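You operate a simulated robot arm through the tools that you are given. There is no shell and no other tool. Be economical: measure what you need, move in short steps, check, and stop when the job is done.

The job below is to be done with a simulated two-armed robot. You get a single attempt, and the scene is never put back.

## Task
Hold the damp meter on the brick, press its button, then crayon a patch: yellow if damp, white if dry.
Fine: over 15 % is damp; put meter and crayon back. Set down upright: damp meter. A coat counts when it lies all over at full strength: go over it till it gets no stronger.
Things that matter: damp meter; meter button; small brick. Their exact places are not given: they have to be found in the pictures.

It is judged by the outcome, as a careful person would: the job done as asked, and still so three seconds after it is handed in. It fails if anything else is knocked over, pushed out of place, dropped, spilled or broken.

## Robot
Two 7-joint arms with two-finger parallel grippers on one trunk, on a base that drives. Base frame: it is fixed to the floor where the robot stands at the start and does not move with it; the origin is under the middle of the robot, x ahead of it, y to its left, z up; the surface under the hand at the start is at about z = 0.9. Readings come in m, degrees, newtons and seconds.
The left shoulder is at the start at [0.07, 0.163, 1.17], the right one opposite. With the tool pointing down near the work surface each hand reaches from about 0.4 to 0.88 m from the robot's upright axis, wherever it stands, measured 20 degrees to its own side. Places, roughly: meter button [0.5, 0.1, 1]. Payload 3.43 kg a hand.
Tool frame (each hand has its own): the origin (TCP) lies between the finger pads and is the grasp point; the fingertips stand 0.034 m ahead of it; z points along the fingers, y is the line along which they close. The gripper opens to 0.128 m. The fingers are 0.024 m wide and 0.012 m thick; the gripper's body (0.048 by 0.13 m) begins 0.096 m behind the TCP.
Orientation is that of the tool frame in the base frame, as a unit quaternion [w, x, y, z]. With the fingers straight down and closing along the base's y, the tool's x points along the base's -x, its y along +y and its z along -z.

## Interface
- The arms move only by the tool move_arm. It takes "left_targets", "right_targets" or both (then of equal length, played together; a hand with none holds still); each is a list of rows, each a list of 3 entries, a list of its own where there are three numbers: the turn, a rotation vector about the tool's x, y, z in degrees, then the shift along the tool's x, y, z in m, then the gripper command, from -1 (fully open) to 1 (shut), values between in proportion. In form: [[[ax, ay, az], [x, y, z], claw], ...]. A call has 1 to 12 rows; each row shifts and turns the commanded pose from where the row before left it, along the tool's axes as they then stand. A row lasts 0.2 s, in which the tool goes at most 0.05 m and 8.6 degrees; a call with a longer step from one row to the next is refused whole, and so is a gripper value outside its range. Where a pose cannot be reached the arm comes as near as it can. A force on the tool above 90 N (or 10 N above the force at the start of the call, whichever is more), or a blocked arm, ends the call early, and 0.2 s more pass. The fingers move at their own pace (about 0.153 m/s each) and stop on an object; they squeeze with about 42 N. The grip force told is the motor's: it shows also when the fingers shut on nothing. Time passes only in rows, and 0.2 s behind the last, so rows that do not move let the fingers close. The reply holds the time, the measured pose of the TCP, the force on the tool along the base axes, the opening and the grip force, in the units named above and with some noise, with the torque about the TCP (base axes, N m) and any sound that the robot's microphone picked up.
- Cameras (640 x 400 px; columns grow to the right, rows downward): "scene" is now at [0.1343, 0.0248, 1.3962]; the picture's right is [0.30, -0.95, 0.00], its down [-0.57, -0.18, -0.80] and it looks along [0.77, 0.24, -0.59] (base axes); focal length 283 px, centre (320, 200). "left" rides on the left gripper at [0.076, 0.011, -0.16] in its tool frame; the picture's right is [-0.15, 0.99, 0.00], its down [-0.88, -0.13, -0.46] and it looks along [-0.45, -0.07, 0.89] (tool axes); focal length 234 px, centre (320, 200). "right" rides on the right gripper at [0.076, -0.011, -0.16] in its tool frame; the picture's right is [0.15, 0.99, 0.00], its down [-0.88, 0.13, -0.46] and it looks along [-0.45, 0.07, 0.89] (tool axes); focal length 234 px, centre (320, 200).
- get_image(camera): a new picture of that camera. It takes no simulated time.
- move_column(by): slides the trunk up (or, below 0, down) by that many m; the arms and the scene camera ride with it, the base frame stays. It gives what a move gives, with no picture.
- drive_base(legs): drives the robot by 1 to 6 legs, each [ahead, left, turn to the left] in m, m and degrees, along the robot's own axes; the way and the turn of a leg run together, so that a leg with both is an arc; at most 1.5 m and 180 degrees a leg. The arms and the cameras ride along, it lands a little off, and it stops where it bumps. It gives what a move gives.
- pan_tilt(pan, tilt): turns the head with the scene camera to pan (to the left, within 86 degrees either way) and tilt (down, from -29 to 69), counted from straight ahead of the robot. It gives what a move gives.
- probe_pixels(camera, pixels): for up to 12 pixels [column, row] of the newest picture of that camera ("zoom" is the newest enlarged one), the place [x, y, z] in the base frame of the surface seen there, good to about 0.002 m. It takes no simulated time.
- close_up(camera, box): a new picture of the part [left, top, right, bottom] of that camera's present view, enlarged. It takes no simulated time.
- sign_off(): hands the job in; it is judged then, once.

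Go step by step. Measure first, check grasps and placings, and put right what went wrong. The budget is 80 turns and 78 pictures, counting those below and the enlarged ones. Unless the task says otherwise, let go and move clear before handing in, and close with one line.

The tools are called after "Call:" as a command line: name --argument value ..., lists and objects as JSON in quotes. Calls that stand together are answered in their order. move_arm: Moves the arms, as the interface text tells. Its arguments: {"type":"object","properties":{"left_targets":{"type":"array"},"right_targets":{"type":"array"}},"required":[]} The other tools are called the same way: move_column (by) slides the trunk up or down; drive_base (legs) drives the base; pan_tilt (pan, tilt) turns the head that bears the scene camera; get_image (camera) takes a picture; probe_pixels (camera, pixels) gives the place of the surface under pixels of a picture; close_up (camera, box) takes an enlarged picture of a part of a camera's view; sign_off () hands the job in.

At the start:

```text
clock: 0.0
left_eef_pos: [0.4153, 0.3711, 1.2173]
left_orientation: [0.0, -0.001, 1.0, 0.0]
left_contact_force: [0.2, -0.1, 0.6]
left_moment: [0.01, 0.01, 0.03]
left_width: 0.1281
left_gripper_force: 0.1
right_eef_pos: [0.4359, -0.0633, 1.2355]
right_orientation: [-0.001, 0.0, 1.0, 0.0]
right_contact_force: [0.4, -0.4, 0.5]
right_moment: [0.0, -0.03, 0.02]
right_width: 0.1281
right_gripper_force: 0.1
trunk travel left (down, up): [-0.65, 0.29]
robot x, y, heading: [0.0015, 0.0001, -0.1]
head pan, tilt: [17.4, 36.4]
```

scene: 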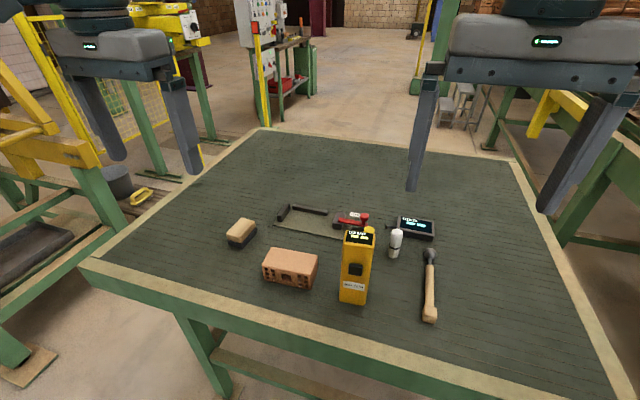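
right: 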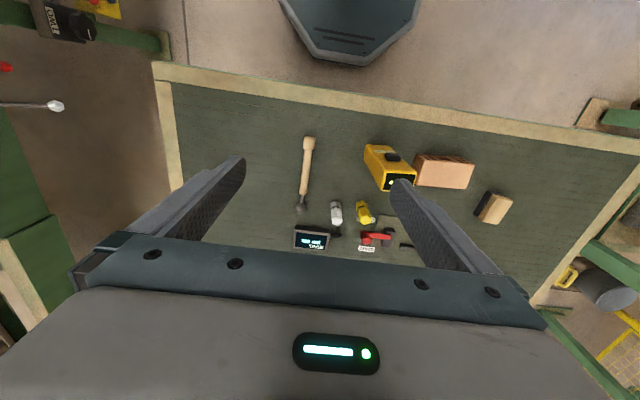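
left: 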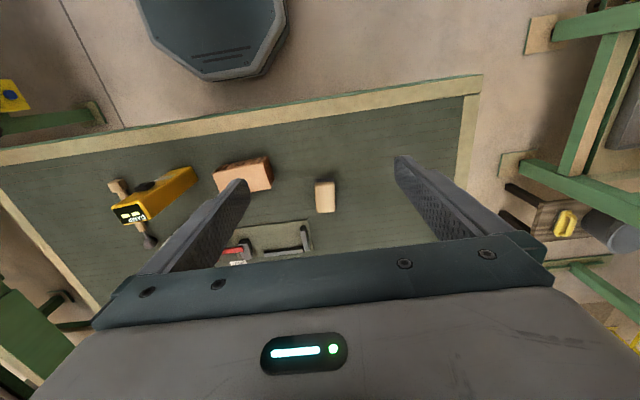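

The scene shows a yellow meter near (356,268), a brick near (290,268), a white crayon at (395,243), a yellow one behind the meter, and a display box at (415,228). I'll look closer and measure.

Call:
close_up --camera "scene" --box '[220, 190, 460, 340]'

Call:
close_up --camera "right" --box '[270, 120, 530, 270]'

```text
2.67 times, centred on (340, 265) of scene
```

zoom: 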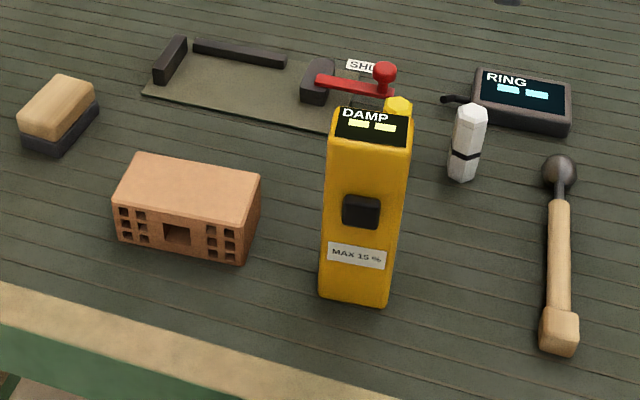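

```text
2.46 times, centred on (400, 195) of right
```

zoom: 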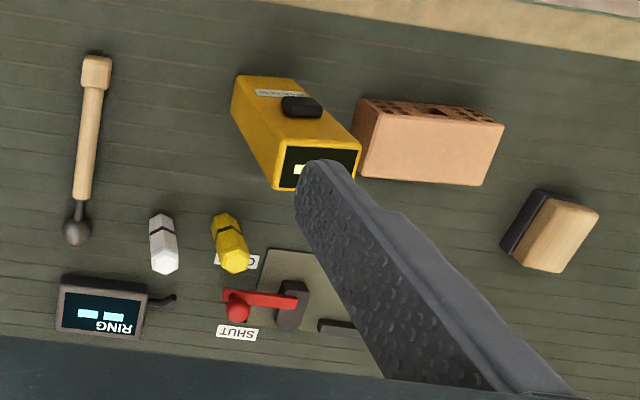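

The meter stands upright with its screen on top and its button facing the robot, and both crayons stand upright. Next I'll measure the key points.

Call:
probe_pixels --camera "zoom" --pixels '[[285, 150], [357, 153], [279, 186], [302, 106], [238, 80], [295, 85], [163, 265], [232, 265], [368, 105], [500, 130], [480, 183], [362, 175]]'

Call:
probe_pixels --camera "scene" --pixels '[[347, 233], [373, 234], [370, 245], [343, 243], [356, 269], [341, 300], [365, 304], [370, 229], [395, 231], [394, 256], [358, 240], [385, 290]]'

```text
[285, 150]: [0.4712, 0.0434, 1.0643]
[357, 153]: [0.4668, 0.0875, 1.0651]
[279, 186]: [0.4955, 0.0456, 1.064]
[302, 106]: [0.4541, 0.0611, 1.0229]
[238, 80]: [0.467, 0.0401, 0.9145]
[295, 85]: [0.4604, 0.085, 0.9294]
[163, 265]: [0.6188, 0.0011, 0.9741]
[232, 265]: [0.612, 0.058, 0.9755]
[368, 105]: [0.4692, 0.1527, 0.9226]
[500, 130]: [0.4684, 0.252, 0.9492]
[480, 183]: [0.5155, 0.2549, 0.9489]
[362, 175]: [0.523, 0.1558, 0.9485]
```

```text
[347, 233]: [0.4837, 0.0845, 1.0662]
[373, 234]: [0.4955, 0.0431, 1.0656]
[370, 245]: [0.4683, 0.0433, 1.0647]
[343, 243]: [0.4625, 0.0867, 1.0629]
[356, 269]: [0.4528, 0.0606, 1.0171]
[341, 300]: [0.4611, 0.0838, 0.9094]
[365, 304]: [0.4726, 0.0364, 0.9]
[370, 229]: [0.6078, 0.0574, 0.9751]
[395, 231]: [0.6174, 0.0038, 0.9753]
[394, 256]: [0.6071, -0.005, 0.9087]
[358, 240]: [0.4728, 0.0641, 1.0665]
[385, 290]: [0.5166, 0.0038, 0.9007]
```

The meter stands at about (0.481, 0.065), is 0.165 tall and is yawed about 12°. The brick top is at z 0.949, centred near (0.495, 0.203). I'll move the right hand aside and bring the left above the meter.

Call:
move_arm --left_targets '[[[0, 0, 0], [-0.0093, -0.0437, 0], -1], [[0, 0, 0], [-0.0093, -0.0437, 0], -1], [[0, 0, 0], [-0.0093, -0.0437, 0], -1], [[0, 0, 0], [-0.0093, -0.0437, 0], -1], [[0, 0, 0], [-0.0093, -0.0437, 0], -1], [[0, 0, 0], [-0.0093, -0.0437, 0], -1], [[0, 0, 0], [-0.0093, -0.0437, 0], -1], [[0, 0, 0], [0, 0, 0], -1]]' --right_targets '[[[0, 0, 0], [0, -0.035, 0], -1], [[0, 0, 0], [0, -0.035, 0], -1], [[0, 0, 0], [0, -0.035, 0], -1], [[0, 0, 0], [0, -0.035, 0], -1], [[0, 0, 0], [0, -0.035, 0], -1], [[0, 0, 0], [0, -0.035, 0], -1], [[0, 0, 0], [0, -0.035, 0], -1], [[0, 0, 0], [0, 0, 0], -1]]'

Call:
get_image --camera "left"

Call:
get_image --camera "scene"

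```text
clock: 1.8
left_eef_pos: [0.4693, 0.1316, 1.2172]
left_orientation: [0.0, -0.001, 1.0, 0.0]
left_contact_force: [0.3, 0.4, 0.3]
left_moment: [-0.03, 0.06, -0.01]
left_width: 0.1279
left_gripper_force: 0.0
left hand out of reach, approached as far as the arm can: row 6, 7
right_eef_pos: [0.4391, -0.3068, 1.2343]
right_orientation: [-0.001, 0.001, 1.0, 0.0]
right_contact_force: [-0.2, 1.0, -0.6]
right_moment: [0.0, 0.05, -0.02]
right_width: 0.128
right_gripper_force: 0.2
trunk travel left (down, up): [-0.65, 0.29]
robot x, y, heading: [0.0004, 0.0002, -0.3]
head pan, tilt: [17.4, 36.4]
```

```text
72 pictures are left
```

left: 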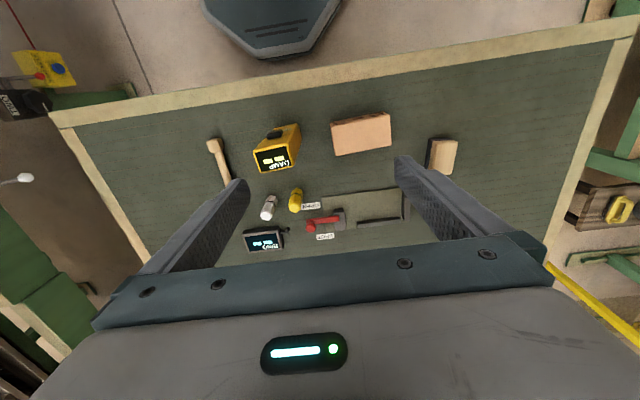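

```text
71 pictures are left
```

scene: 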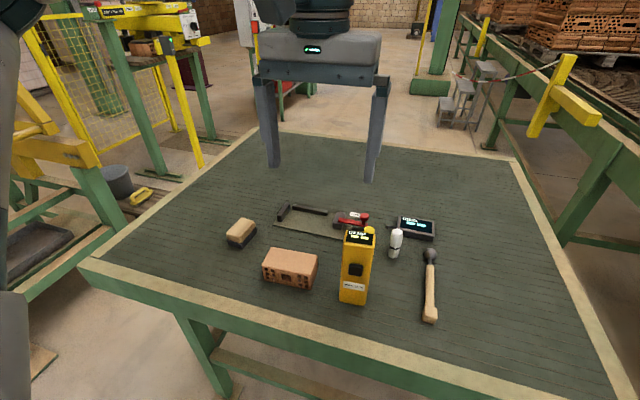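

The left arm can't reach in that close at this height. I'll back the robot up a bit and shift right, so the meter and brick sit in the left hand's comfortable range.

Call:
drive_base --legs '[[-0.15, -0.08, 0]]'

```text
clock: 3.3
left_eef_pos: [0.3201, 0.0514, 1.2175]
left_orientation: [0.0, -0.001, 1.0, 0.0]
left_contact_force: [-0.5, -0.2, 0.2]
left_moment: [0.0, 0.02, 0.05]
left_width: 0.128
left_gripper_force: 0.1
right_eef_pos: [0.2877, -0.3871, 1.2348]
right_orientation: [-0.001, 0.001, 1.0, 0.0]
right_contact_force: [-0.4, 0.2, -0.3]
right_moment: [0.02, -0.01, 0.03]
right_width: 0.128
right_gripper_force: 0.1
trunk travel left (down, up): [-0.65, 0.29]
robot x, y, heading: [-0.1507, -0.0795, 0.1]
head pan, tilt: [17.4, 36.4]
```

Now I'll bring the left hand over the meter with a 12° yaw and look down.

Call:
move_arm --left_targets '[[[0, 0, 0], [-0.04, 0.0035, 0], -0.3], [[0, 0, 0], [-0.04, 0.0035, 0], -0.3], [[0, 0, 0], [-0.04, 0.0035, 0], -0.3], [[0, 0, 0], [-0.04, 0.0035, 0], -0.3], [[0, 0, -6], [0, 0, 0.03], -0.3], [[0, 0, -6], [0, 0, 0.02], -0.3], [[0, 0, 0], [0, 0, 0], -0.3]]'

Call:
get_image --camera "left"

Call:
close_up --camera "scene" --box '[280, 80, 480, 280]'

```text
clock: 4.9
left_eef_pos: [0.4265, 0.0973, 1.1637]
left_orientation: [0.0, -0.105, 0.994, 0.0]
left_contact_force: [-0.7, -0.5, 0.0]
left_moment: [-0.02, -0.04, -0.01]
left_width: 0.0831
left_gripper_force: 0.1
left hand out of reach, approached as far as the arm can: row 1, 2, 3, 4
right_eef_pos: [0.2866, -0.3883, 1.2361]
right_orientation: [-0.001, 0.001, 1.0, 0.0]
right_contact_force: [-0.4, 0.0, 0.1]
right_moment: [-0.02, -0.03, -0.02]
right_width: 0.128
right_gripper_force: 0.0
trunk travel left (down, up): [-0.65, 0.29]
robot x, y, heading: [-0.1516, -0.0812, 0.1]
head pan, tilt: [17.4, 36.4]
```

```text
70 pictures are left
```

left: 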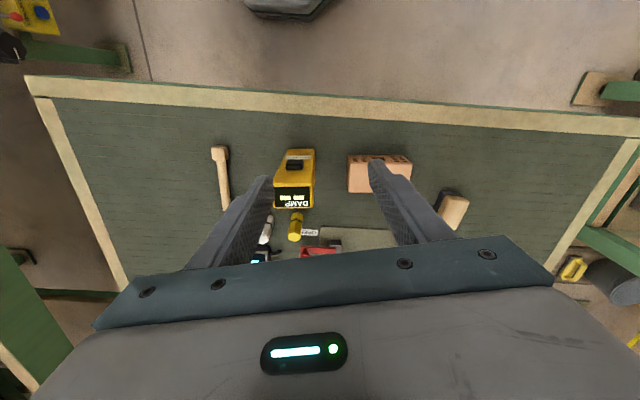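

```text
2.00 times, centred on (380, 180) of scene
```

zoom: 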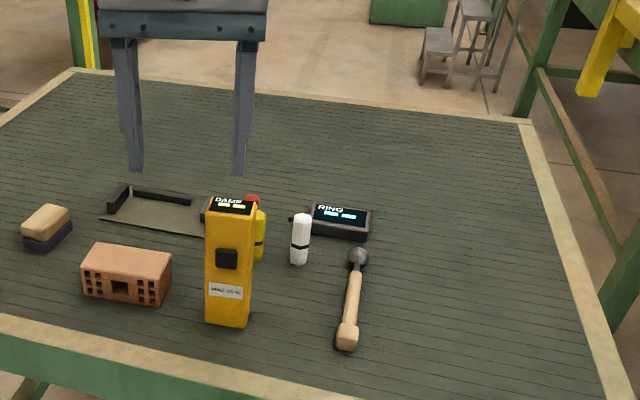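

The reach limit comes from the height, since the hand is near shoulder level. Raising the trunk 0.15 m should help.

Call:
move_column --by 0.15

Call:
move_arm --left_targets '[[[0, 0, 0], [0, 0, 0.045], -0.3], [[0, 0, 0], [0, 0, 0.045], -0.3], [[0, 0, 0], [0, 0, 0.02], -0.3], [[0, 0, 0], [-0.02, -0.01, 0], -0.3], [[0, 0, 0], [-0.02, -0.01, 0], -0.3], [[0, 0, 0], [0, 0, 0], -0.3]]'

Call:
get_image --camera "left"

```text
clock: 6.6
left_eef_pos: [0.4258, 0.096, 1.315]
left_orientation: [0.0, -0.105, 0.995, 0.0]
left_contact_force: [0.2, 0.4, 0.5]
left_moment: [-0.01, 0.03, 0.01]
left_width: 0.0833
left_gripper_force: 0.1
right_eef_pos: [0.2868, -0.389, 1.3851]
right_orientation: [0.0, 0.001, 1.0, 0.0]
right_contact_force: [-0.1, -0.7, -0.2]
right_moment: [0.02, -0.03, -0.01]
right_width: 0.1277
right_gripper_force: 0.1
trunk travel left (down, up): [-0.8, 0.14]
robot x, y, heading: [-0.1494, -0.0796, 0.1]
head pan, tilt: [17.4, 36.4]
```

```text
clock: 8.0
left_eef_pos: [0.4632, 0.0918, 1.2048]
left_orientation: [0.002, -0.106, 0.994, -0.002]
left_contact_force: [0.0, 0.2, 0.7]
left_moment: [0.01, 0.0, -0.01]
left_width: 0.083
left_gripper_force: 0.0
left hand out of reach, approached as far as the arm can: row 5
right_eef_pos: [0.2844, -0.3878, 1.3868]
right_orientation: [0.0, 0.001, 1.0, 0.0]
right_contact_force: [-0.5, 0.1, 0.0]
right_moment: [-0.01, -0.05, -0.03]
right_width: 0.1281
right_gripper_force: 0.2
trunk travel left (down, up): [-0.8, 0.14]
robot x, y, heading: [-0.1504, -0.0774, -0.4]
head pan, tilt: [17.4, 36.4]
```

```text
68 pictures are left
```

left: 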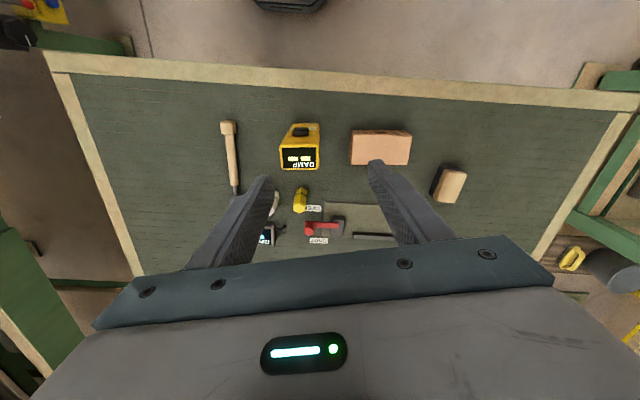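

Still slightly short, so I'll drive ahead 0.06 m. Hand yaw already looks aligned with the meter.

Call:
drive_base --legs '[[0.07, 0, 0]]'

```text
clock: 9.0
left_eef_pos: [0.5294, 0.091, 1.2081]
left_orientation: [0.003, -0.104, 0.995, -0.002]
left_contact_force: [-0.2, 0.7, -0.1]
left_moment: [-0.03, -0.06, 0.0]
left_width: 0.0832
left_gripper_force: 0.0
right_eef_pos: [0.3507, -0.3873, 1.3867]
right_orientation: [0.001, 0.001, 1.0, 0.0]
right_contact_force: [-1.5, -0.2, 0.0]
right_moment: [-0.03, -0.02, 0.0]
right_width: 0.1279
right_gripper_force: 0.1
trunk travel left (down, up): [-0.8, 0.14]
robot x, y, heading: [-0.0813, -0.0789, -0.2]
head pan, tilt: [17.4, 36.4]
```

Next I'll centre over the meter, then re-measure the meter's top corners.

Call:
move_arm --left_targets '[[[0, 0, 0], [0.0262, -0.0077, 0], -0.3], [[0, 0, 0], [0.0262, -0.0077, 0], -0.3], [[0, 0, 0], [0, 0, 0.02], -0.3], [[0, 0, 0], [0, 0, 0], -0.3]]'

Call:
get_image --camera "left"

Call:
close_up --camera "scene" --box '[260, 100, 460, 300]'

```text
clock: 10.0
left_eef_pos: [0.4867, 0.0655, 1.1847]
left_orientation: [0.001, -0.104, 0.995, -0.002]
left_contact_force: [-0.3, -0.2, 0.4]
left_moment: [-0.01, -0.03, 0.0]
left_width: 0.083
left_gripper_force: 0.0
right_eef_pos: [0.357, -0.3888, 1.3856]
right_orientation: [-0.001, 0.001, 1.0, 0.001]
right_contact_force: [1.4, 0.4, 0.5]
right_moment: [0.05, -0.06, -0.02]
right_width: 0.1278
right_gripper_force: 0.1
trunk travel left (down, up): [-0.8, 0.14]
robot x, y, heading: [-0.08, -0.0775, -0.3]
head pan, tilt: [17.4, 36.4]
```

```text
67 pictures are left
```

left: 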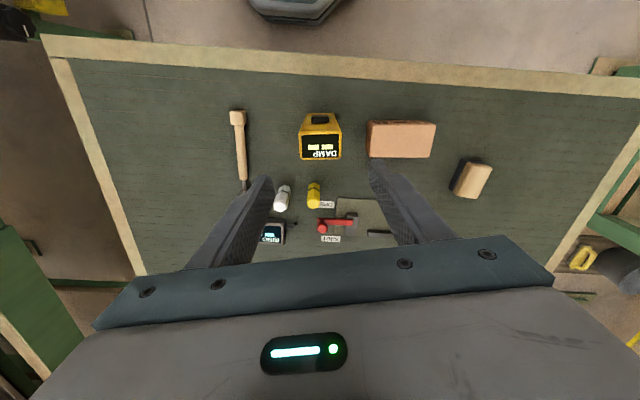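

```text
2.00 times, centred on (360, 200) of scene
```

zoom: 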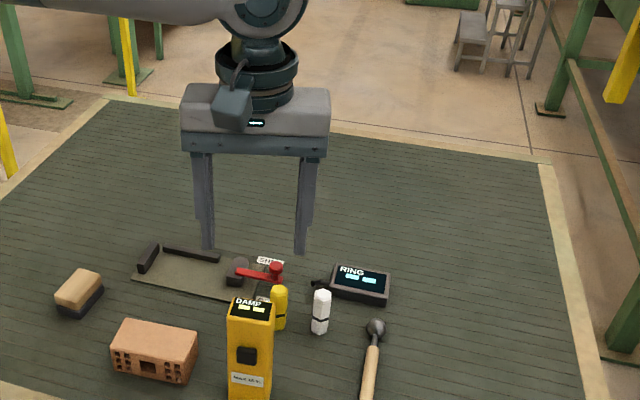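

Call:
probe_pixels --camera "left" --pixels '[[302, 158], [339, 158], [303, 136], [338, 136], [320, 150], [306, 117], [335, 117], [369, 156], [430, 155], [433, 124], [372, 121], [318, 145]]'

Call:
close_up --camera "left" --box '[220, 90, 500, 265]'

```text
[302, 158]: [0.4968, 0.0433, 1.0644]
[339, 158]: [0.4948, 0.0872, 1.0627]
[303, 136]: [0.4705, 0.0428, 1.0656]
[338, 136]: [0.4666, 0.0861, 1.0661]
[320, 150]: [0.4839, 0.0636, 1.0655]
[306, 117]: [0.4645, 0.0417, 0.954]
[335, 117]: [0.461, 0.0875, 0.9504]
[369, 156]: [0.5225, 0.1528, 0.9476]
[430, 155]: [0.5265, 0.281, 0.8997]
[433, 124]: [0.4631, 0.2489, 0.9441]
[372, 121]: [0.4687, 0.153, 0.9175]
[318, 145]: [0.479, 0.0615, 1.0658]
```

```text
2.29 times, centred on (360, 178) of left
```

zoom: 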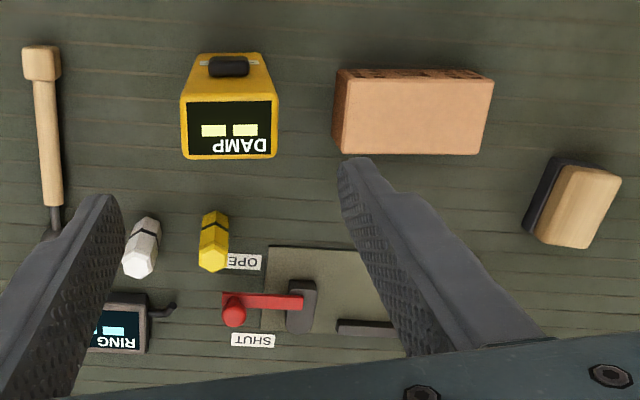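

The meter's yaw is about 4°, not 12°, with its centre at (0.482, 0.065). I'll turn the hand back 8°, centre it, descend to z 1.04 and grip.

Call:
move_arm --left_targets '[[[0, 0, 8], [0.0045, 0, 0], -0.3], [[0, 0, 0], [0, 0, 0.045], -0.3], [[0, 0, 0], [0, 0, 0.045], -0.3], [[0, 0, 0], [0, 0, 0.03], -0.3], [[0, 0, 0], [0, 0, 0.024], -0.3], [[0, 0, 0], [0, 0, 0], -0.3]]'

Call:
close_up --camera "left" --box '[160, 60, 480, 260]'

```text
clock: 11.1
left_eef_pos: [0.4744, 0.0808, 1.0978]
left_orientation: [0.018, -0.033, 0.999, -0.016]
left_contact_force: [-8.8, -1.1, 44.0]
left_moment: [-2.01, 0.64, -0.4]
left_width: 0.0843
left_gripper_force: 1.5
left hand out of reach, approached as far as the arm can: row 2, 3, 4, 5
right_eef_pos: [0.3513, -0.3881, 1.3858]
right_orientation: [0.001, 0.001, 1.0, 0.001]
right_contact_force: [0.2, 0.0, 0.3]
right_moment: [-0.03, 0.03, -0.01]
right_width: 0.128
right_gripper_force: 0.0
trunk travel left (down, up): [-0.8, 0.14]
robot x, y, heading: [-0.0819, -0.0819, -0.2]
head pan, tilt: [17.4, 36.4]
stopped in row 5 (left hand): the force on the tool passed its limit at 106 N (the readings are from after the stop); the commanded pose is now the measured one
```

```text
2.00 times, centred on (320, 160) of left
```

zoom: 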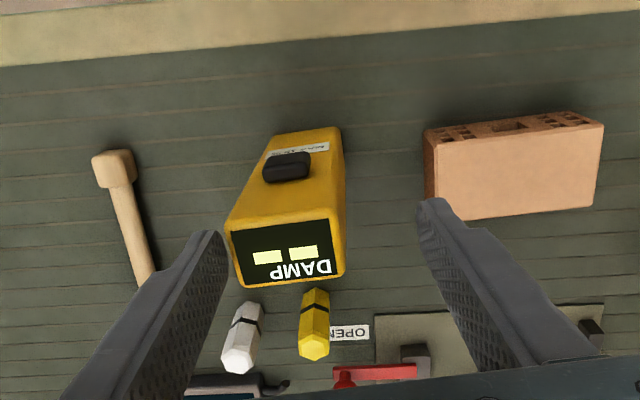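

The hand drifted in y on the way down because of an arm limit, and a fingertip landed on the meter top (44 N up). I'll lift off and reposition the base so the meter sits about 20° to the left.

Call:
move_arm --left_targets '[[[0, 0, 0], [0, 0, -0.03], -0.3], [[0, 0, 0], [0, 0, -0.05], -0.3], [[0, 0, 0], [0, 0, -0.03], -0.3], [[0, 0, 0], [0, 0, 0], -0.3]]'

Call:
drive_base --legs '[[-0.05, -0.09, 0]]'

Call:
get_image --camera "scene"

```text
clock: 12.1
left_eef_pos: [0.4745, 0.086, 1.2009]
left_orientation: [0.013, -0.036, 0.999, -0.013]
left_contact_force: [-0.4, 0.5, -0.2]
left_moment: [-0.05, 0.0, 0.01]
left_width: 0.0834
left_gripper_force: 0.1
right_eef_pos: [0.3583, -0.3868, 1.3849]
right_orientation: [0.0, 0.001, 1.0, 0.0]
right_contact_force: [0.1, -0.9, 0.0]
right_moment: [-0.02, -0.02, 0.02]
right_width: 0.1281
right_gripper_force: 0.2
trunk travel left (down, up): [-0.8, 0.14]
robot x, y, heading: [-0.0781, -0.0849, 0.1]
head pan, tilt: [17.4, 36.4]
```

```text
clock: 13.2
left_eef_pos: [0.4256, 0.0002, 1.2]
left_orientation: [0.013, -0.035, 0.999, -0.013]
left_contact_force: [0.4, -0.3, -1.4]
left_moment: [-0.05, 0.02, 0.0]
left_width: 0.0831
left_gripper_force: 0.1
right_eef_pos: [0.3093, -0.4745, 1.3857]
right_orientation: [-0.001, 0.0, 1.0, -0.001]
right_contact_force: [0.5, -0.3, 0.1]
right_moment: [-0.02, 0.03, 0.01]
right_width: 0.1284
right_gripper_force: 0.0
trunk travel left (down, up): [-0.8, 0.14]
robot x, y, heading: [-0.1285, -0.1715, 0.2]
head pan, tilt: [17.4, 36.4]
```

```text
63 pictures are left
```

scene: 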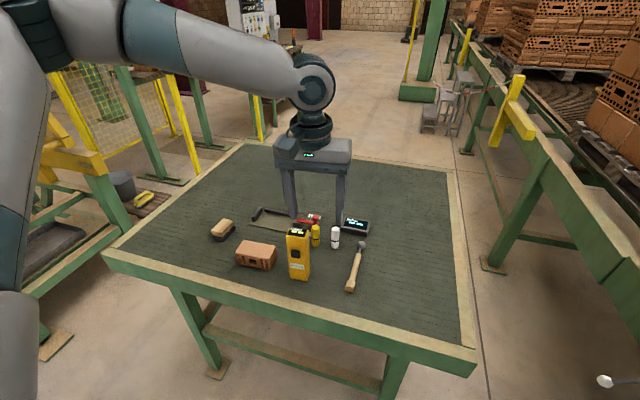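

The meter still stands. I'll level the hand and centre it again.

Call:
move_arm --left_targets '[[[-1.5, 1.4, 0], [0, 0, 0], -0.3], [[0, 0, 0], [-0.03, 0.03, 0], -0.3], [[0, 0, 0], [-0.031, 0.031, 0], -0.3], [[0, 0, 0], [0, 0, 0], -0.3]]'

Call:
close_up --camera "left" --box '[220, 90, 500, 265]'

Call:
probe_pixels --camera "scene" --pixels '[[289, 231], [306, 231], [307, 237], [289, 236], [290, 276], [306, 280]]'

```text
clock: 14.2
left_eef_pos: [0.4825, 0.0618, 1.2009]
left_orientation: [0.0, -0.035, 0.999, 0.0]
left_contact_force: [-0.3, -0.1, -0.4]
left_moment: [0.0, 0.01, 0.01]
left_width: 0.0832
left_gripper_force: 0.0
right_eef_pos: [0.3083, -0.4777, 1.3843]
right_orientation: [-0.001, 0.0, 1.0, 0.0]
right_contact_force: [-1.5, -0.3, 0.1]
right_moment: [0.03, 0.03, -0.03]
right_width: 0.1282
right_gripper_force: 0.1
trunk travel left (down, up): [-0.8, 0.14]
robot x, y, heading: [-0.1276, -0.1671, -0.1]
head pan, tilt: [17.4, 36.4]
```

```text
2.29 times, centred on (360, 178) of left
```

zoom: 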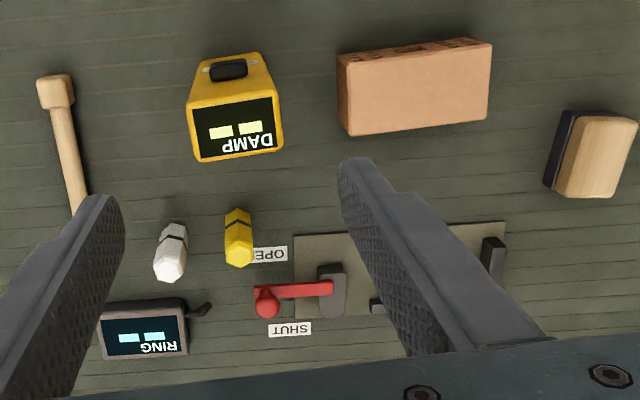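

```text
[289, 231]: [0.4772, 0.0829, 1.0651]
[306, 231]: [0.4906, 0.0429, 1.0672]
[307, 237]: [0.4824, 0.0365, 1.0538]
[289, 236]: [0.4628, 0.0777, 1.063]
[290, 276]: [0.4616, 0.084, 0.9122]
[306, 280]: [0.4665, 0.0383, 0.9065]
```

The meter hasn't moved and the hand is centred, so I'll descend part-way and check for drift.

Call:
move_arm --left_targets '[[[0, 0, 0], [0, 0.003, 0.04], -0.3], [[0, 0, 0], [0, 0, 0.045], -0.3], [[0, 0, 0], [0, 0, 0.01], -0.3], [[0, 0, 0], [0, 0, 0], -0.3]]'

```text
clock: 15.2
left_eef_pos: [0.481, 0.064, 1.1064]
left_orientation: [0.001, -0.035, 0.999, 0.0]
left_contact_force: [-0.1, 0.6, -0.6]
left_moment: [0.0, -0.02, -0.01]
left_width: 0.0833
left_gripper_force: 0.1
right_eef_pos: [0.3073, -0.4775, 1.3846]
right_orientation: [-0.001, 0.0, 1.0, -0.001]
right_contact_force: [-0.4, 0.1, 0.1]
right_moment: [-0.01, -0.04, -0.03]
right_width: 0.1281
right_gripper_force: 0.1
trunk travel left (down, up): [-0.8, 0.14]
robot x, y, heading: [-0.1289, -0.1712, -0.3]
head pan, tilt: [17.4, 36.4]
```

No drift this time. I'll go down to 1.04 and close.

Call:
move_arm --left_targets '[[[0, 0, 0], [0, 0, 0.035], -0.3], [[0, 0, 0], [0, 0, 0.031], -0.3], [[0, 0, 0], [0, 0, 0], 0.0], [[0, 0, 0], [0, 0, 0], 1], [[0, 0, 0], [0, 0, 0], 1], [[0, 0, 0], [0, 0, 0], 1]]'

Call:
close_up --camera "scene" --box '[200, 160, 400, 300]'

```text
clock: 16.6
left_eef_pos: [0.482, 0.0655, 1.0409]
left_orientation: [0.001, -0.036, 0.999, 0.0]
left_contact_force: [0.2, 0.3, 0.0]
left_moment: [-0.01, 0.01, -0.01]
left_width: 0.0515
left_gripper_force: 42.4
right_eef_pos: [0.3064, -0.4765, 1.3848]
right_orientation: [0.0, 0.0, 1.0, 0.0]
right_contact_force: [-1.3, -0.3, 0.2]
right_moment: [0.01, 0.01, -0.03]
right_width: 0.1279
right_gripper_force: 0.1
trunk travel left (down, up): [-0.8, 0.14]
robot x, y, heading: [-0.1254, -0.1696, -0.4]
head pan, tilt: [17.4, 36.4]
```

```text
2.86 times, centred on (300, 230) of scene
```

zoom: 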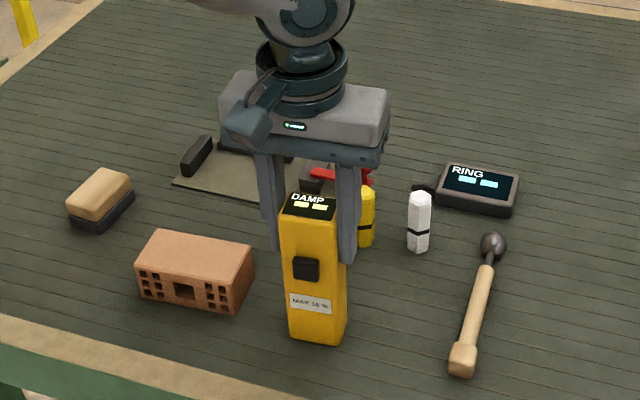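

Grip is good (42 N, width 0.0515). I'll lift, then drive left so the brick takes the meter's place relative to the robot.

Call:
move_arm --left_targets '[[[0, 0, 0], [0, 0, -0.04], 1], [[0, 0, 0], [0, 0, -0.04], 1], [[0, 0, 0], [0, 0, -0.04], 1], [[0, 0, 0], [0, 0, 0], 1]]'

Call:
drive_base --legs '[[0, 0.13, 0]]'

Call:
get_image --camera "scene"

```text
clock: 17.6
left_eef_pos: [0.4815, 0.0659, 1.1603]
left_orientation: [0.001, -0.035, 0.999, 0.0]
left_contact_force: [0.2, -1.1, -2.6]
left_moment: [-0.02, -0.04, -0.03]
left_width: 0.0516
left_gripper_force: 42.3
right_eef_pos: [0.3069, -0.4774, 1.3852]
right_orientation: [-0.001, 0.0, 1.0, 0.001]
right_contact_force: [-0.1, 0.0, -0.3]
right_moment: [0.0, 0.02, -0.02]
right_width: 0.1283
right_gripper_force: 0.0
trunk travel left (down, up): [-0.8, 0.14]
robot x, y, heading: [-0.13, -0.1721, 0.1]
head pan, tilt: [17.4, 36.4]
```

```text
clock: 18.9
left_eef_pos: [0.4818, 0.1953, 1.1609]
left_orientation: [0.001, -0.035, 0.999, 0.001]
left_contact_force: [0.4, -1.1, -1.6]
left_moment: [0.05, 0.0, -0.01]
left_width: 0.0516
left_gripper_force: 42.0
right_eef_pos: [0.3081, -0.3484, 1.3849]
right_orientation: [0.0, 0.0, 1.0, 0.0]
right_contact_force: [-0.9, -0.8, -0.9]
right_moment: [0.0, 0.03, -0.01]
right_width: 0.1277
right_gripper_force: 0.0
trunk travel left (down, up): [-0.8, 0.14]
robot x, y, heading: [-0.131, -0.0398, 0.0]
head pan, tilt: [17.4, 36.4]
```

```text
60 pictures are left
```

scene: 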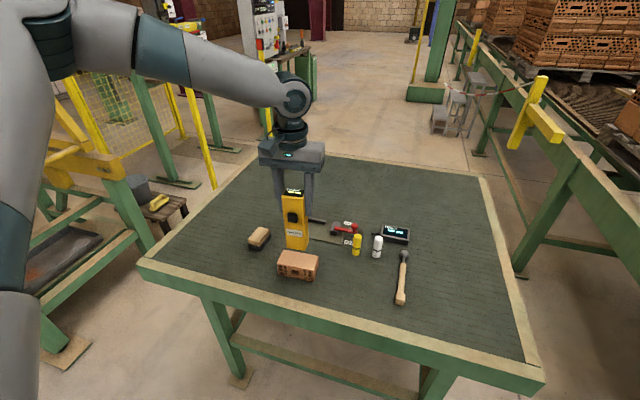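

The meter hangs above the brick. I'll turn it about 30° so the button faces the right arm, lower most of the way, and meanwhile turn the right hand (shut) to point forward and down.

Call:
move_arm --left_targets '[[[0, 0, 0], [-0.0132, 0.0068, 0], 1], [[0, 0, -7.5], [0, 0, 0], 1], [[0, 0, -7.5], [0, 0, 0], 1], [[0, 0, -7.5], [0, 0, 0], 1], [[0, 0, -7.5], [0, 0, 0], 1], [[0, 0, 0], [0, 0, 0.02], 1], [[0, 0, 0], [0, 0, 0.02], 1], [[0, 0, 0], [0, 0, 0.01], 1], [[0, 0, 0], [0, 0, 0], 1], [[0, 0, 0], [0, 0, 0], 1], [[0, 0, 0], [0, 0, 0], 1], [[0, 0, 0], [0, 0, 0], 1]]' --right_targets '[[[0, 0, -7], [0, 0, 0], 1], [[0, 0, -7], [0, 0, 0], 1], [[0, 0, -7], [0, 0, 0], 1], [[0, 0, -7], [0, 0, 0], 1], [[0, 0, -6], [0, 0, 0], 1], [[0, -8.5, 0], [0, 0, 0], 1], [[0, -8.5, 0], [0, 0, 0], 1], [[0, -8.5, 0], [0, 0, 0], 1], [[0, -8.5, 0], [0, 0, 0], 1], [[0, -8.5, 0], [0, 0, 0], 1], [[0, -8.5, 0], [0, 0, 0], 1], [[0, -8.5, 0], [0, 0, 0], 1]]'

Call:
get_image --camera "right"

Call:
close_up --camera "scene" --box '[200, 130, 440, 330]'

```text
clock: 21.5
left_eef_pos: [0.4907, 0.2032, 1.1109]
left_orientation: [0.002, -0.292, 0.956, 0.0]
left_contact_force: [-0.4, 0.1, -1.4]
left_moment: [-0.02, -0.06, 0.01]
left_width: 0.0515
left_gripper_force: 42.0
right_eef_pos: [0.3037, -0.3462, 1.3867]
right_orientation: [0.477, -0.254, 0.829, 0.144]
right_contact_force: [-0.4, 0.0, 0.1]
right_moment: [-0.03, -0.04, -0.02]
right_width: 0.0
right_gripper_force: 33.3
trunk travel left (down, up): [-0.8, 0.14]
robot x, y, heading: [-0.1317, -0.0375, 0.0]
head pan, tilt: [17.4, 36.4]
```

```text
59 pictures are left
```

right: 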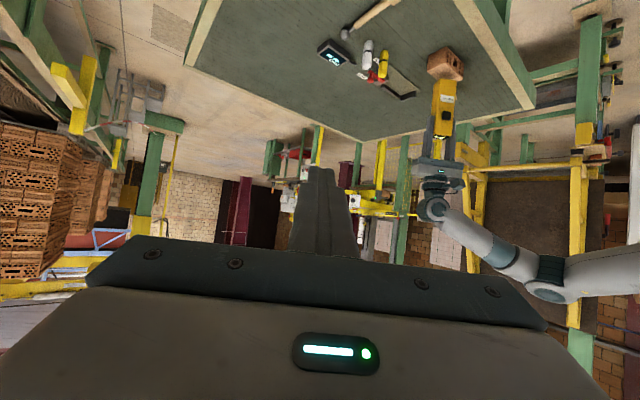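

```text
2.00 times, centred on (320, 230) of scene
```

zoom: 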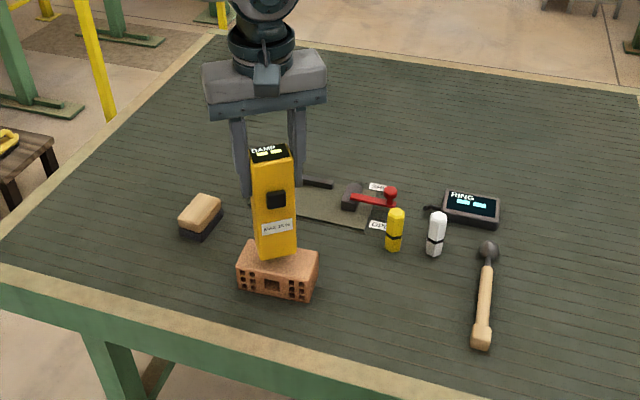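

The meter hangs about 2 cm over the brick, with the button facing the right hand. I'll set it on the brick and bring the right fingertips to a standoff before the button.

Call:
move_arm --left_targets '[[[0, 0, 0], [0, 0, 0.008], 1], [[0, 0, 0], [0, 0, 0.007], 1], [[0, 0, 0], [0, 0, 0.004], 1], [[0, 0, 0], [0, 0, 0.0025], 1], [[0, 0, 0], [0, 0, 0], 1], [[0, 0, 0], [0, 0, 0], 1], [[0, 0, 0], [0, 0, 0], 1], [[0, 0, 0], [0, 0, 0], 1], [[0, 0, 0], [0, 0, 0], 1], [[0, 0, 0], [0, 0, 0], 1], [[0, 0, 0], [0, 0, 0], 1]]' --right_targets '[[[0, 0, 0], [0.0073, 0.0264, 0.0336], 1], [[0, 0, 0], [0.0073, 0.0264, 0.0336], 1], [[0, 0, 0], [0.0073, 0.0264, 0.0336], 1], [[0, 0, 0], [0.0073, 0.0264, 0.0336], 1], [[0, 0, 0], [0.0073, 0.0264, 0.0336], 1], [[0, 0, 0], [0.0073, 0.0264, 0.0336], 1], [[0, 0, 0], [0.0073, 0.0264, 0.0336], 1], [[0, 0, 0], [0.0073, 0.0264, 0.0336], 1], [[0, 0, 0], [0.0073, 0.0264, 0.0336], 1], [[0, 0, 0], [0.0073, 0.0264, 0.0336], 1], [[0, 0, 0], [0, 0, 0], 1]]'

Call:
get_image --camera "right"

Call:
get_image --camera "scene"

```text
clock: 23.9
left_eef_pos: [0.4925, 0.2036, 1.0901]
left_orientation: [0.002, -0.292, 0.956, 0.001]
left_contact_force: [1.1, 4.7, 20.9]
left_moment: [0.46, 0.15, -0.17]
left_width: 0.0517
left_gripper_force: 42.0
right_eef_pos: [0.4308, -0.0116, 1.1894]
right_orientation: [0.475, -0.254, 0.83, 0.146]
right_contact_force: [-0.1, -0.3, -0.5]
right_moment: [0.02, 0.01, -0.01]
right_width: 0.0
right_gripper_force: 33.2
right hand out of reach, approached as far as the arm can: row 1, 2, 3, 4, 5
trunk travel left (down, up): [-0.8, 0.14]
robot x, y, heading: [-0.1324, -0.0363, 0.1]
head pan, tilt: [17.4, 36.4]
```

```text
57 pictures are left
```

right: 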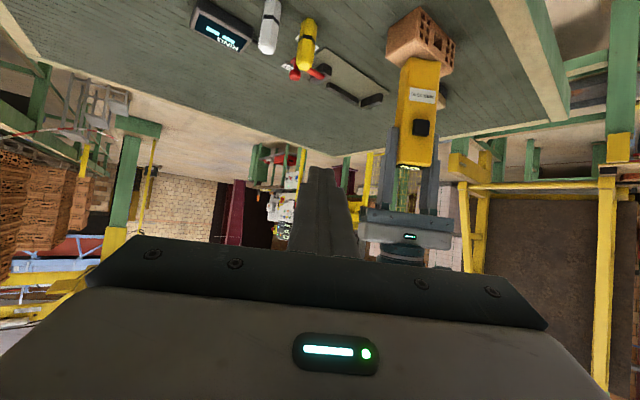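

```text
56 pictures are left
```

scene: 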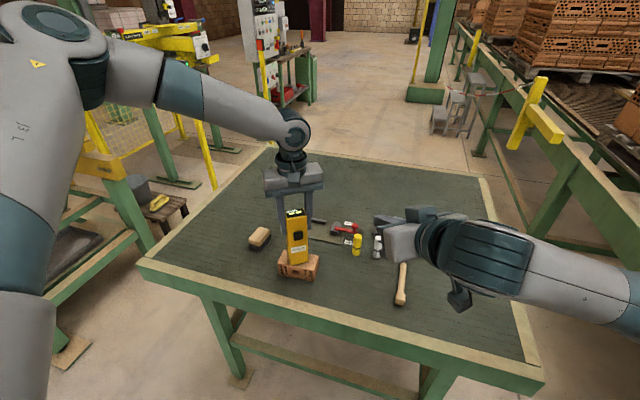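

The meter now rests on the brick (21 N up). I'll measure the button in the right picture at (421,128).

Call:
probe_pixels --camera "right" --pixels '[[421, 128], [414, 128], [428, 128], [421, 121], [421, 134], [405, 140], [433, 140]]'

Call:
close_up --camera "right" --box '[360, 0, 480, 200]'

```text
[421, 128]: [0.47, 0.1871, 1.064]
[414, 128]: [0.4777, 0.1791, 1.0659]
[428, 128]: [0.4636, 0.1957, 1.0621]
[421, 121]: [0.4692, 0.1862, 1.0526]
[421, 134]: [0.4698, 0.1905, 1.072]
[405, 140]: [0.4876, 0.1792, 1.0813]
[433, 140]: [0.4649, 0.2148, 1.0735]
```

```text
2.00 times, centred on (420, 100) of right
```

zoom: 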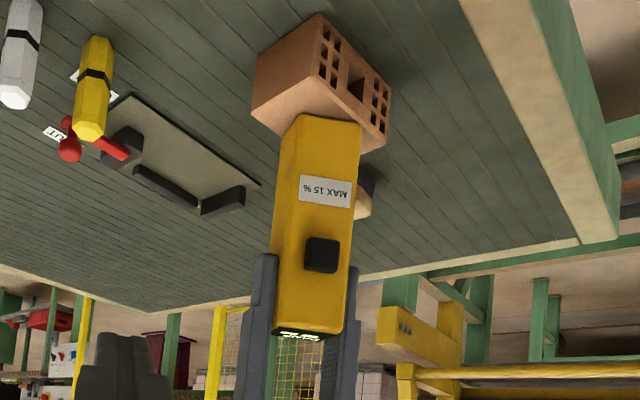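

Button centre is about (0.470, 0.187, 1.063). I'll move the right fingertips to 4 cm in front of it.

Call:
move_arm --right_targets '[[[0, 0, 0], [0.01364, 0.0288, 0.02366], 1], [[0, 0, 0], [0.01364, 0.0288, 0.02366], 1], [[0, 0, 0], [0.01364, 0.0288, 0.02366], 1], [[0, 0, 0], [0.01364, 0.0288, 0.02366], 1], [[0, 0, 0], [0.01364, 0.0288, 0.02366], 1], [[0, 0, 0], [0, 0, 0], 1]]'

Call:
get_image --camera "right"

Call:
close_up --camera "scene" --box '[200, 150, 440, 300]'

```text
clock: 25.3
left_eef_pos: [0.4928, 0.2025, 1.0902]
left_orientation: [0.003, -0.292, 0.956, 0.001]
left_contact_force: [3.1, 6.0, 24.9]
left_moment: [0.47, -0.23, -0.05]
left_width: 0.0518
left_gripper_force: 41.5
right_eef_pos: [0.4074, 0.1447, 1.0709]
right_orientation: [0.475, -0.253, 0.83, 0.146]
right_contact_force: [-1.1, -0.2, -1.8]
right_moment: [0.02, 0.03, 0.03]
right_width: 0.0
right_gripper_force: 32.6
trunk travel left (down, up): [-0.8, 0.14]
robot x, y, heading: [-0.1301, -0.0376, -0.2]
head pan, tilt: [17.4, 36.4]
```

```text
54 pictures are left
```

right: 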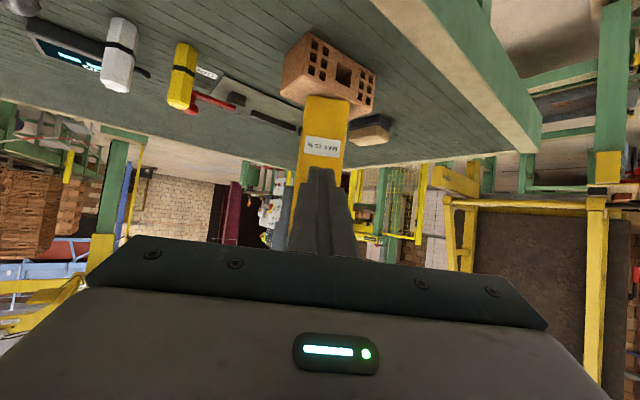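

```text
2.67 times, centred on (320, 225) of scene
```

zoom: 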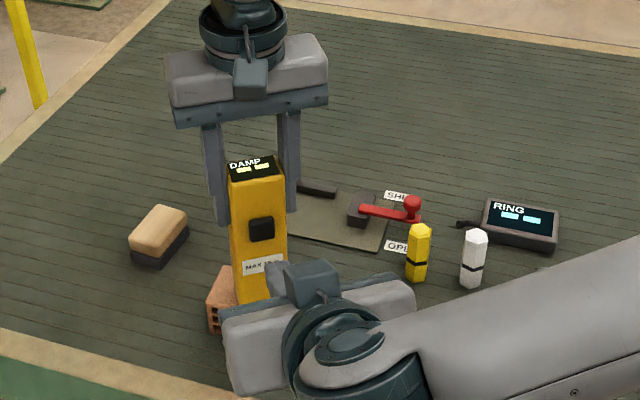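

Aligned. Now I'll press in small steps.

Call:
move_arm --right_targets '[[[0, 0, 0], [-0.0076, 0, 0.0129], 1], [[0, 0, 0], [-0.0076, 0, 0.0129], 1], [[0, 0, 0], [-0.003, 0, 0.0052], 1], [[0, 0, 0], [-0.002, 0, 0.0034], 1], [[0, 0, 0], [0, 0, 0], 1]]'

Call:
close_up --camera "scene" --box '[240, 180, 360, 280]'

```text
clock: 26.5
left_eef_pos: [0.4926, 0.2041, 1.0897]
left_orientation: [0.002, -0.293, 0.956, 0.0]
left_contact_force: [3.7, 1.7, 24.2]
left_moment: [0.19, -0.25, 0.03]
left_width: 0.0515
left_gripper_force: 42.6
right_eef_pos: [0.4388, 0.1686, 1.0706]
right_orientation: [0.475, -0.253, 0.83, 0.146]
right_contact_force: [-1.4, -1.6, -0.9]
right_moment: [0.01, -0.05, 0.01]
right_width: 0.0001
right_gripper_force: 32.5
trunk travel left (down, up): [-0.8, 0.14]
robot x, y, heading: [-0.1266, -0.0383, 0.1]
head pan, tilt: [17.4, 36.4]
```

```text
4.00 times, centred on (300, 230) of scene
```

zoom: 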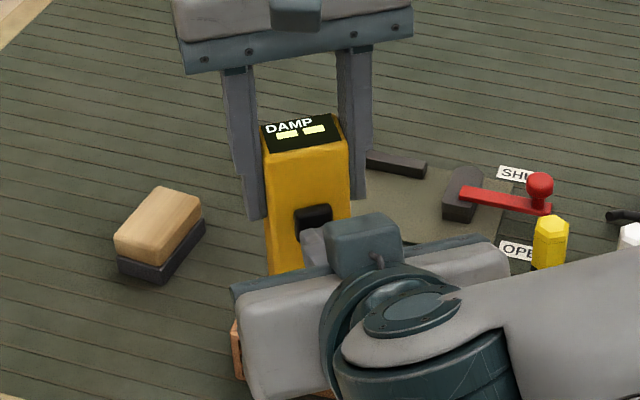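

The fingertip is almost at the button with no contact yet. I'll press on in 2 mm steps, raising slightly.

Call:
move_arm --right_targets '[[[0, 0, 0], [-0.0035, 0, 0.0005], 1], [[0, 0, 0], [-0.0015, 0, 0.0026], 1], [[0, 0, 0], [-0.001, 0, 0.0017], 1], [[0, 0, 0], [0, 0, 0], 1]]'

Call:
close_up --camera "scene" --box '[260, 190, 340, 260]'

```text
clock: 27.5
left_eef_pos: [0.4934, 0.2042, 1.0901]
left_orientation: [0.002, -0.292, 0.956, 0.0]
left_contact_force: [7.2, 7.0, 21.2]
left_moment: [-0.18, 0.14, -0.06]
left_width: 0.0514
left_gripper_force: 41.9
right_eef_pos: [0.4442, 0.1724, 1.0731]
right_orientation: [0.474, -0.254, 0.83, 0.146]
right_contact_force: [-6.7, -8.7, -0.5]
right_moment: [-0.08, 0.06, -0.14]
right_width: 0.0001
right_gripper_force: 33.3
trunk travel left (down, up): [-0.8, 0.14]
robot x, y, heading: [-0.1329, -0.0348, 0.1]
head pan, tilt: [17.4, 36.4]
heard: click
```

```text
5.71 times, centred on (300, 225) of scene
```

zoom: 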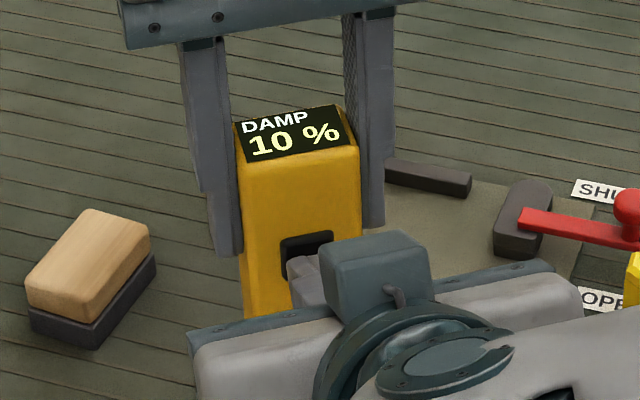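

It clicked and the screen reads 10 %, which is dry. I'll hold another second to make sure the reading is settled.

Call:
move_arm --right_targets '[[[0, 0, 0], [0, 0, 0], 1], [[0, 0, 0], [0, 0, 0], 1], [[0, 0, 0], [0, 0, 0], 1], [[0, 0, 0], [0, 0, 0], 1], [[0, 0, 0], [0, 0, 0], 1], [[0, 0, 0], [0, 0, 0], 1]]'

Call:
close_up --camera "scene" --box '[260, 190, 340, 260]'

```text
clock: 28.9
left_eef_pos: [0.4929, 0.205, 1.0884]
left_orientation: [0.002, -0.292, 0.956, -0.001]
left_contact_force: [7.5, 8.5, 21.5]
left_moment: [0.04, 0.23, -0.08]
left_width: 0.0516
left_gripper_force: 41.9
right_eef_pos: [0.4443, 0.1712, 1.0736]
right_orientation: [0.474, -0.253, 0.831, 0.145]
right_contact_force: [-8.9, -8.6, -1.4]
right_moment: [-0.08, 0.11, -0.08]
right_width: 0.0002
right_gripper_force: 32.6
trunk travel left (down, up): [-0.8, 0.14]
robot x, y, heading: [-0.129, -0.035, -0.1]
head pan, tilt: [17.4, 36.4]
```

```text
5.71 times, centred on (300, 225) of scene
```

zoom: 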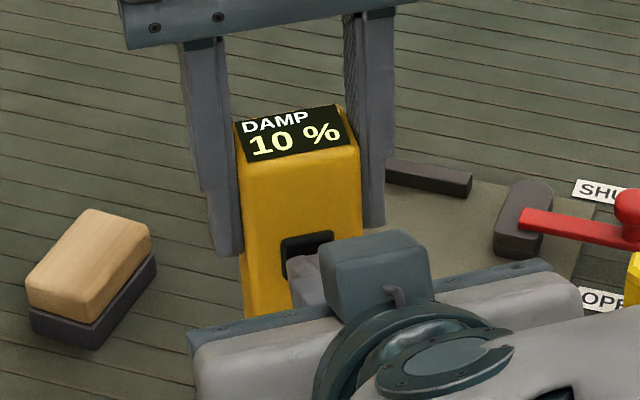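

The reading stays at 10 %, so the brick is dry and I use the white crayon. First I'll back the right hand out, then lift the meter and turn it back.

Call:
move_arm --right_targets '[[[0, 0, 0], [0.015, 0, -0.026], 1], [[0, 0, 0], [0.015, 0, -0.026], 1], [[0, 0, 0], [-0.01364, -0.0288, -0.02366], 1], [[0, 0, 0], [-0.01364, -0.0288, -0.02366], 1], [[0, 0, 0], [-0.01364, -0.0288, -0.02366], 1], [[0, 0, 0], [-0.01364, -0.0288, -0.02366], 1], [[0, 0, 0], [-0.01364, -0.0288, -0.02366], 1], [[0, 0, 0], [-0.0073, -0.0264, -0.0336], 1], [[0, 0, 0], [-0.0073, -0.0264, -0.0336], 1], [[0, 0, 0], [-0.0073, -0.0264, -0.0336], 1], [[0, 0, 0], [-0.0073, -0.0264, -0.0336], 1]]'

Call:
move_arm --left_targets '[[[0, 0, 0], [0, 0, -0.03], 1], [[0, 0, 0], [0, 0, -0.04], 1], [[0, 0, 7.5], [0, 0, 0], 1], [[0, 0, 7.5], [0, 0, 0], 1], [[0, 0, 7.5], [0, 0, 0], 1], [[0, 0, 7.5], [0, 0, 0], 1], [[0, 0, 0], [0, 0, 0], 1]]' --right_targets '[[[0, 8.5, 0], [0, 0, 0], 1], [[0, 8.5, 0], [0, 0, 0], 1], [[0, 8.5, 0], [0, 0, 0], 1], [[0, 8.5, 0], [0, 0, 0], 1], [[0, 8.5, 0], [0, 0, 0], 1], [[0, 8.5, 0], [0, 0, 0], 1], [[0, 8.5, 0], [0, 0, 0], 1]]'

Call:
drive_base --legs '[[0, -0.133, 0]]'

Call:
get_image --camera "scene"

```text
clock: 31.3
left_eef_pos: [0.4916, 0.2027, 1.089]
left_orientation: [0.002, -0.293, 0.956, 0.0]
left_contact_force: [3.6, 3.2, 19.3]
left_moment: [0.25, -0.04, -0.06]
left_width: 0.0515
left_gripper_force: 41.9
right_eef_pos: [0.4065, -0.1634, 1.2878]
right_orientation: [0.475, -0.255, 0.829, 0.146]
right_contact_force: [-0.3, -0.3, 0.1]
right_moment: [0.0, -0.06, 0.0]
right_width: 0.0
right_gripper_force: 33.1
right hand out of reach, approached as far as the arm can: row 10
trunk travel left (down, up): [-0.8, 0.14]
robot x, y, heading: [-0.1272, -0.0381, -0.1]
head pan, tilt: [17.4, 36.4]
```

```text
clock: 32.9
left_eef_pos: [0.4956, 0.2049, 1.1586]
left_orientation: [0.001, -0.034, 0.999, -0.001]
left_contact_force: [-0.9, 0.0, -1.9]
left_moment: [-0.02, -0.01, 0.0]
left_width: 0.0518
left_gripper_force: 41.2
right_eef_pos: [0.4075, -0.1592, 1.2866]
right_orientation: [-0.002, -0.292, 0.956, 0.0]
right_contact_force: [0.7, -1.0, -0.4]
right_moment: [-0.04, 0.01, -0.02]
right_width: 0.0001
right_gripper_force: 32.6
trunk travel left (down, up): [-0.8, 0.14]
robot x, y, heading: [-0.1295, -0.0385, 0.1]
head pan, tilt: [17.4, 36.4]
```

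```text
clock: 34.2
left_eef_pos: [0.4929, 0.0742, 1.1583]
left_orientation: [0.001, -0.035, 0.999, -0.001]
left_contact_force: [-0.3, -0.8, -0.8]
left_moment: [-0.02, 0.0, -0.03]
left_width: 0.0517
left_gripper_force: 41.9
right_eef_pos: [0.4058, -0.2917, 1.2872]
right_orientation: [-0.002, -0.293, 0.956, 0.0]
right_contact_force: [-0.5, 0.2, 0.4]
right_moment: [-0.02, -0.01, 0.04]
right_width: 0.0
right_gripper_force: 32.5
trunk travel left (down, up): [-0.8, 0.14]
robot x, y, heading: [-0.1291, -0.1702, -0.0]
head pan, tilt: [17.4, 36.4]
```

```text
49 pictures are left
```

scene: 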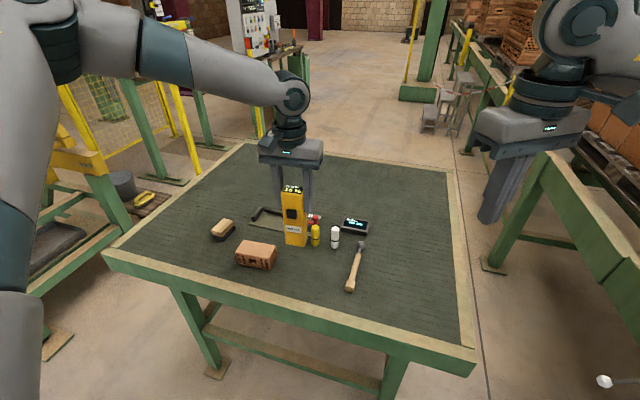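

Next I'll centre over the original meter spot (0.482, 0.0655) and lower.

Call:
move_arm --left_targets '[[[0, 0, 0], [0.0116, -0.008, 0], 1], [[0, 0, 0], [0, 0, 0.04], 1], [[0, 0, 0], [0, 0, 0.04], 1], [[0, 0, 0], [0, 0, 0.025], 1], [[0, 0, 0], [0, 0, 0.006], 1], [[0, 0, 0], [0, 0, 0.004], 1], [[0, 0, 0], [0, 0, 0.002], 1], [[0, 0, 0], [0, 0, 0], 1]]'

Call:
close_up --camera "scene" --box '[200, 160, 400, 300]'

```text
clock: 36.0
left_eef_pos: [0.4841, 0.0636, 1.0415]
left_orientation: [0.001, -0.036, 0.999, 0.0]
left_contact_force: [-0.5, 0.2, -1.9]
left_moment: [-0.02, 0.02, 0.0]
left_width: 0.0518
left_gripper_force: 41.7
right_eef_pos: [0.4063, -0.2933, 1.2866]
right_orientation: [-0.002, -0.293, 0.956, 0.0]
right_contact_force: [-0.1, 0.2, 0.1]
right_moment: [-0.01, 0.0, -0.01]
right_width: 0.0001
right_gripper_force: 32.9
trunk travel left (down, up): [-0.8, 0.14]
robot x, y, heading: [-0.1277, -0.1733, 0.1]
head pan, tilt: [17.4, 36.4]
```

```text
2.86 times, centred on (300, 230) of scene
```

zoom: 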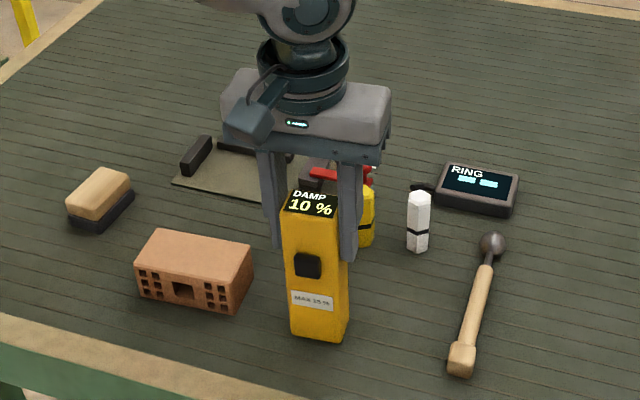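

No contact yet, so I'll lower in 1 mm steps and watch the force.

Call:
move_arm --left_targets '[[[0, 0, 0], [0, 0, 0.001], 1], [[0, 0, 0], [0, 0, 0.001], 1], [[0, 0, 0], [0, 0, 0], 1]]'

```text
clock: 36.8
left_eef_pos: [0.4817, 0.0645, 1.0395]
left_orientation: [0.002, -0.036, 0.999, -0.001]
left_contact_force: [0.0, 0.2, -1.3]
left_moment: [0.06, 0.02, 0.01]
left_width: 0.0517
left_gripper_force: 42.0
right_eef_pos: [0.4064, -0.2932, 1.2881]
right_orientation: [-0.001, -0.293, 0.956, 0.001]
right_contact_force: [0.0, -0.4, 0.3]
right_moment: [0.02, 0.01, 0.01]
right_width: 0.0
right_gripper_force: 33.0
trunk travel left (down, up): [-0.8, 0.14]
robot x, y, heading: [-0.1332, -0.1718, 0.2]
head pan, tilt: [17.4, 36.4]
```

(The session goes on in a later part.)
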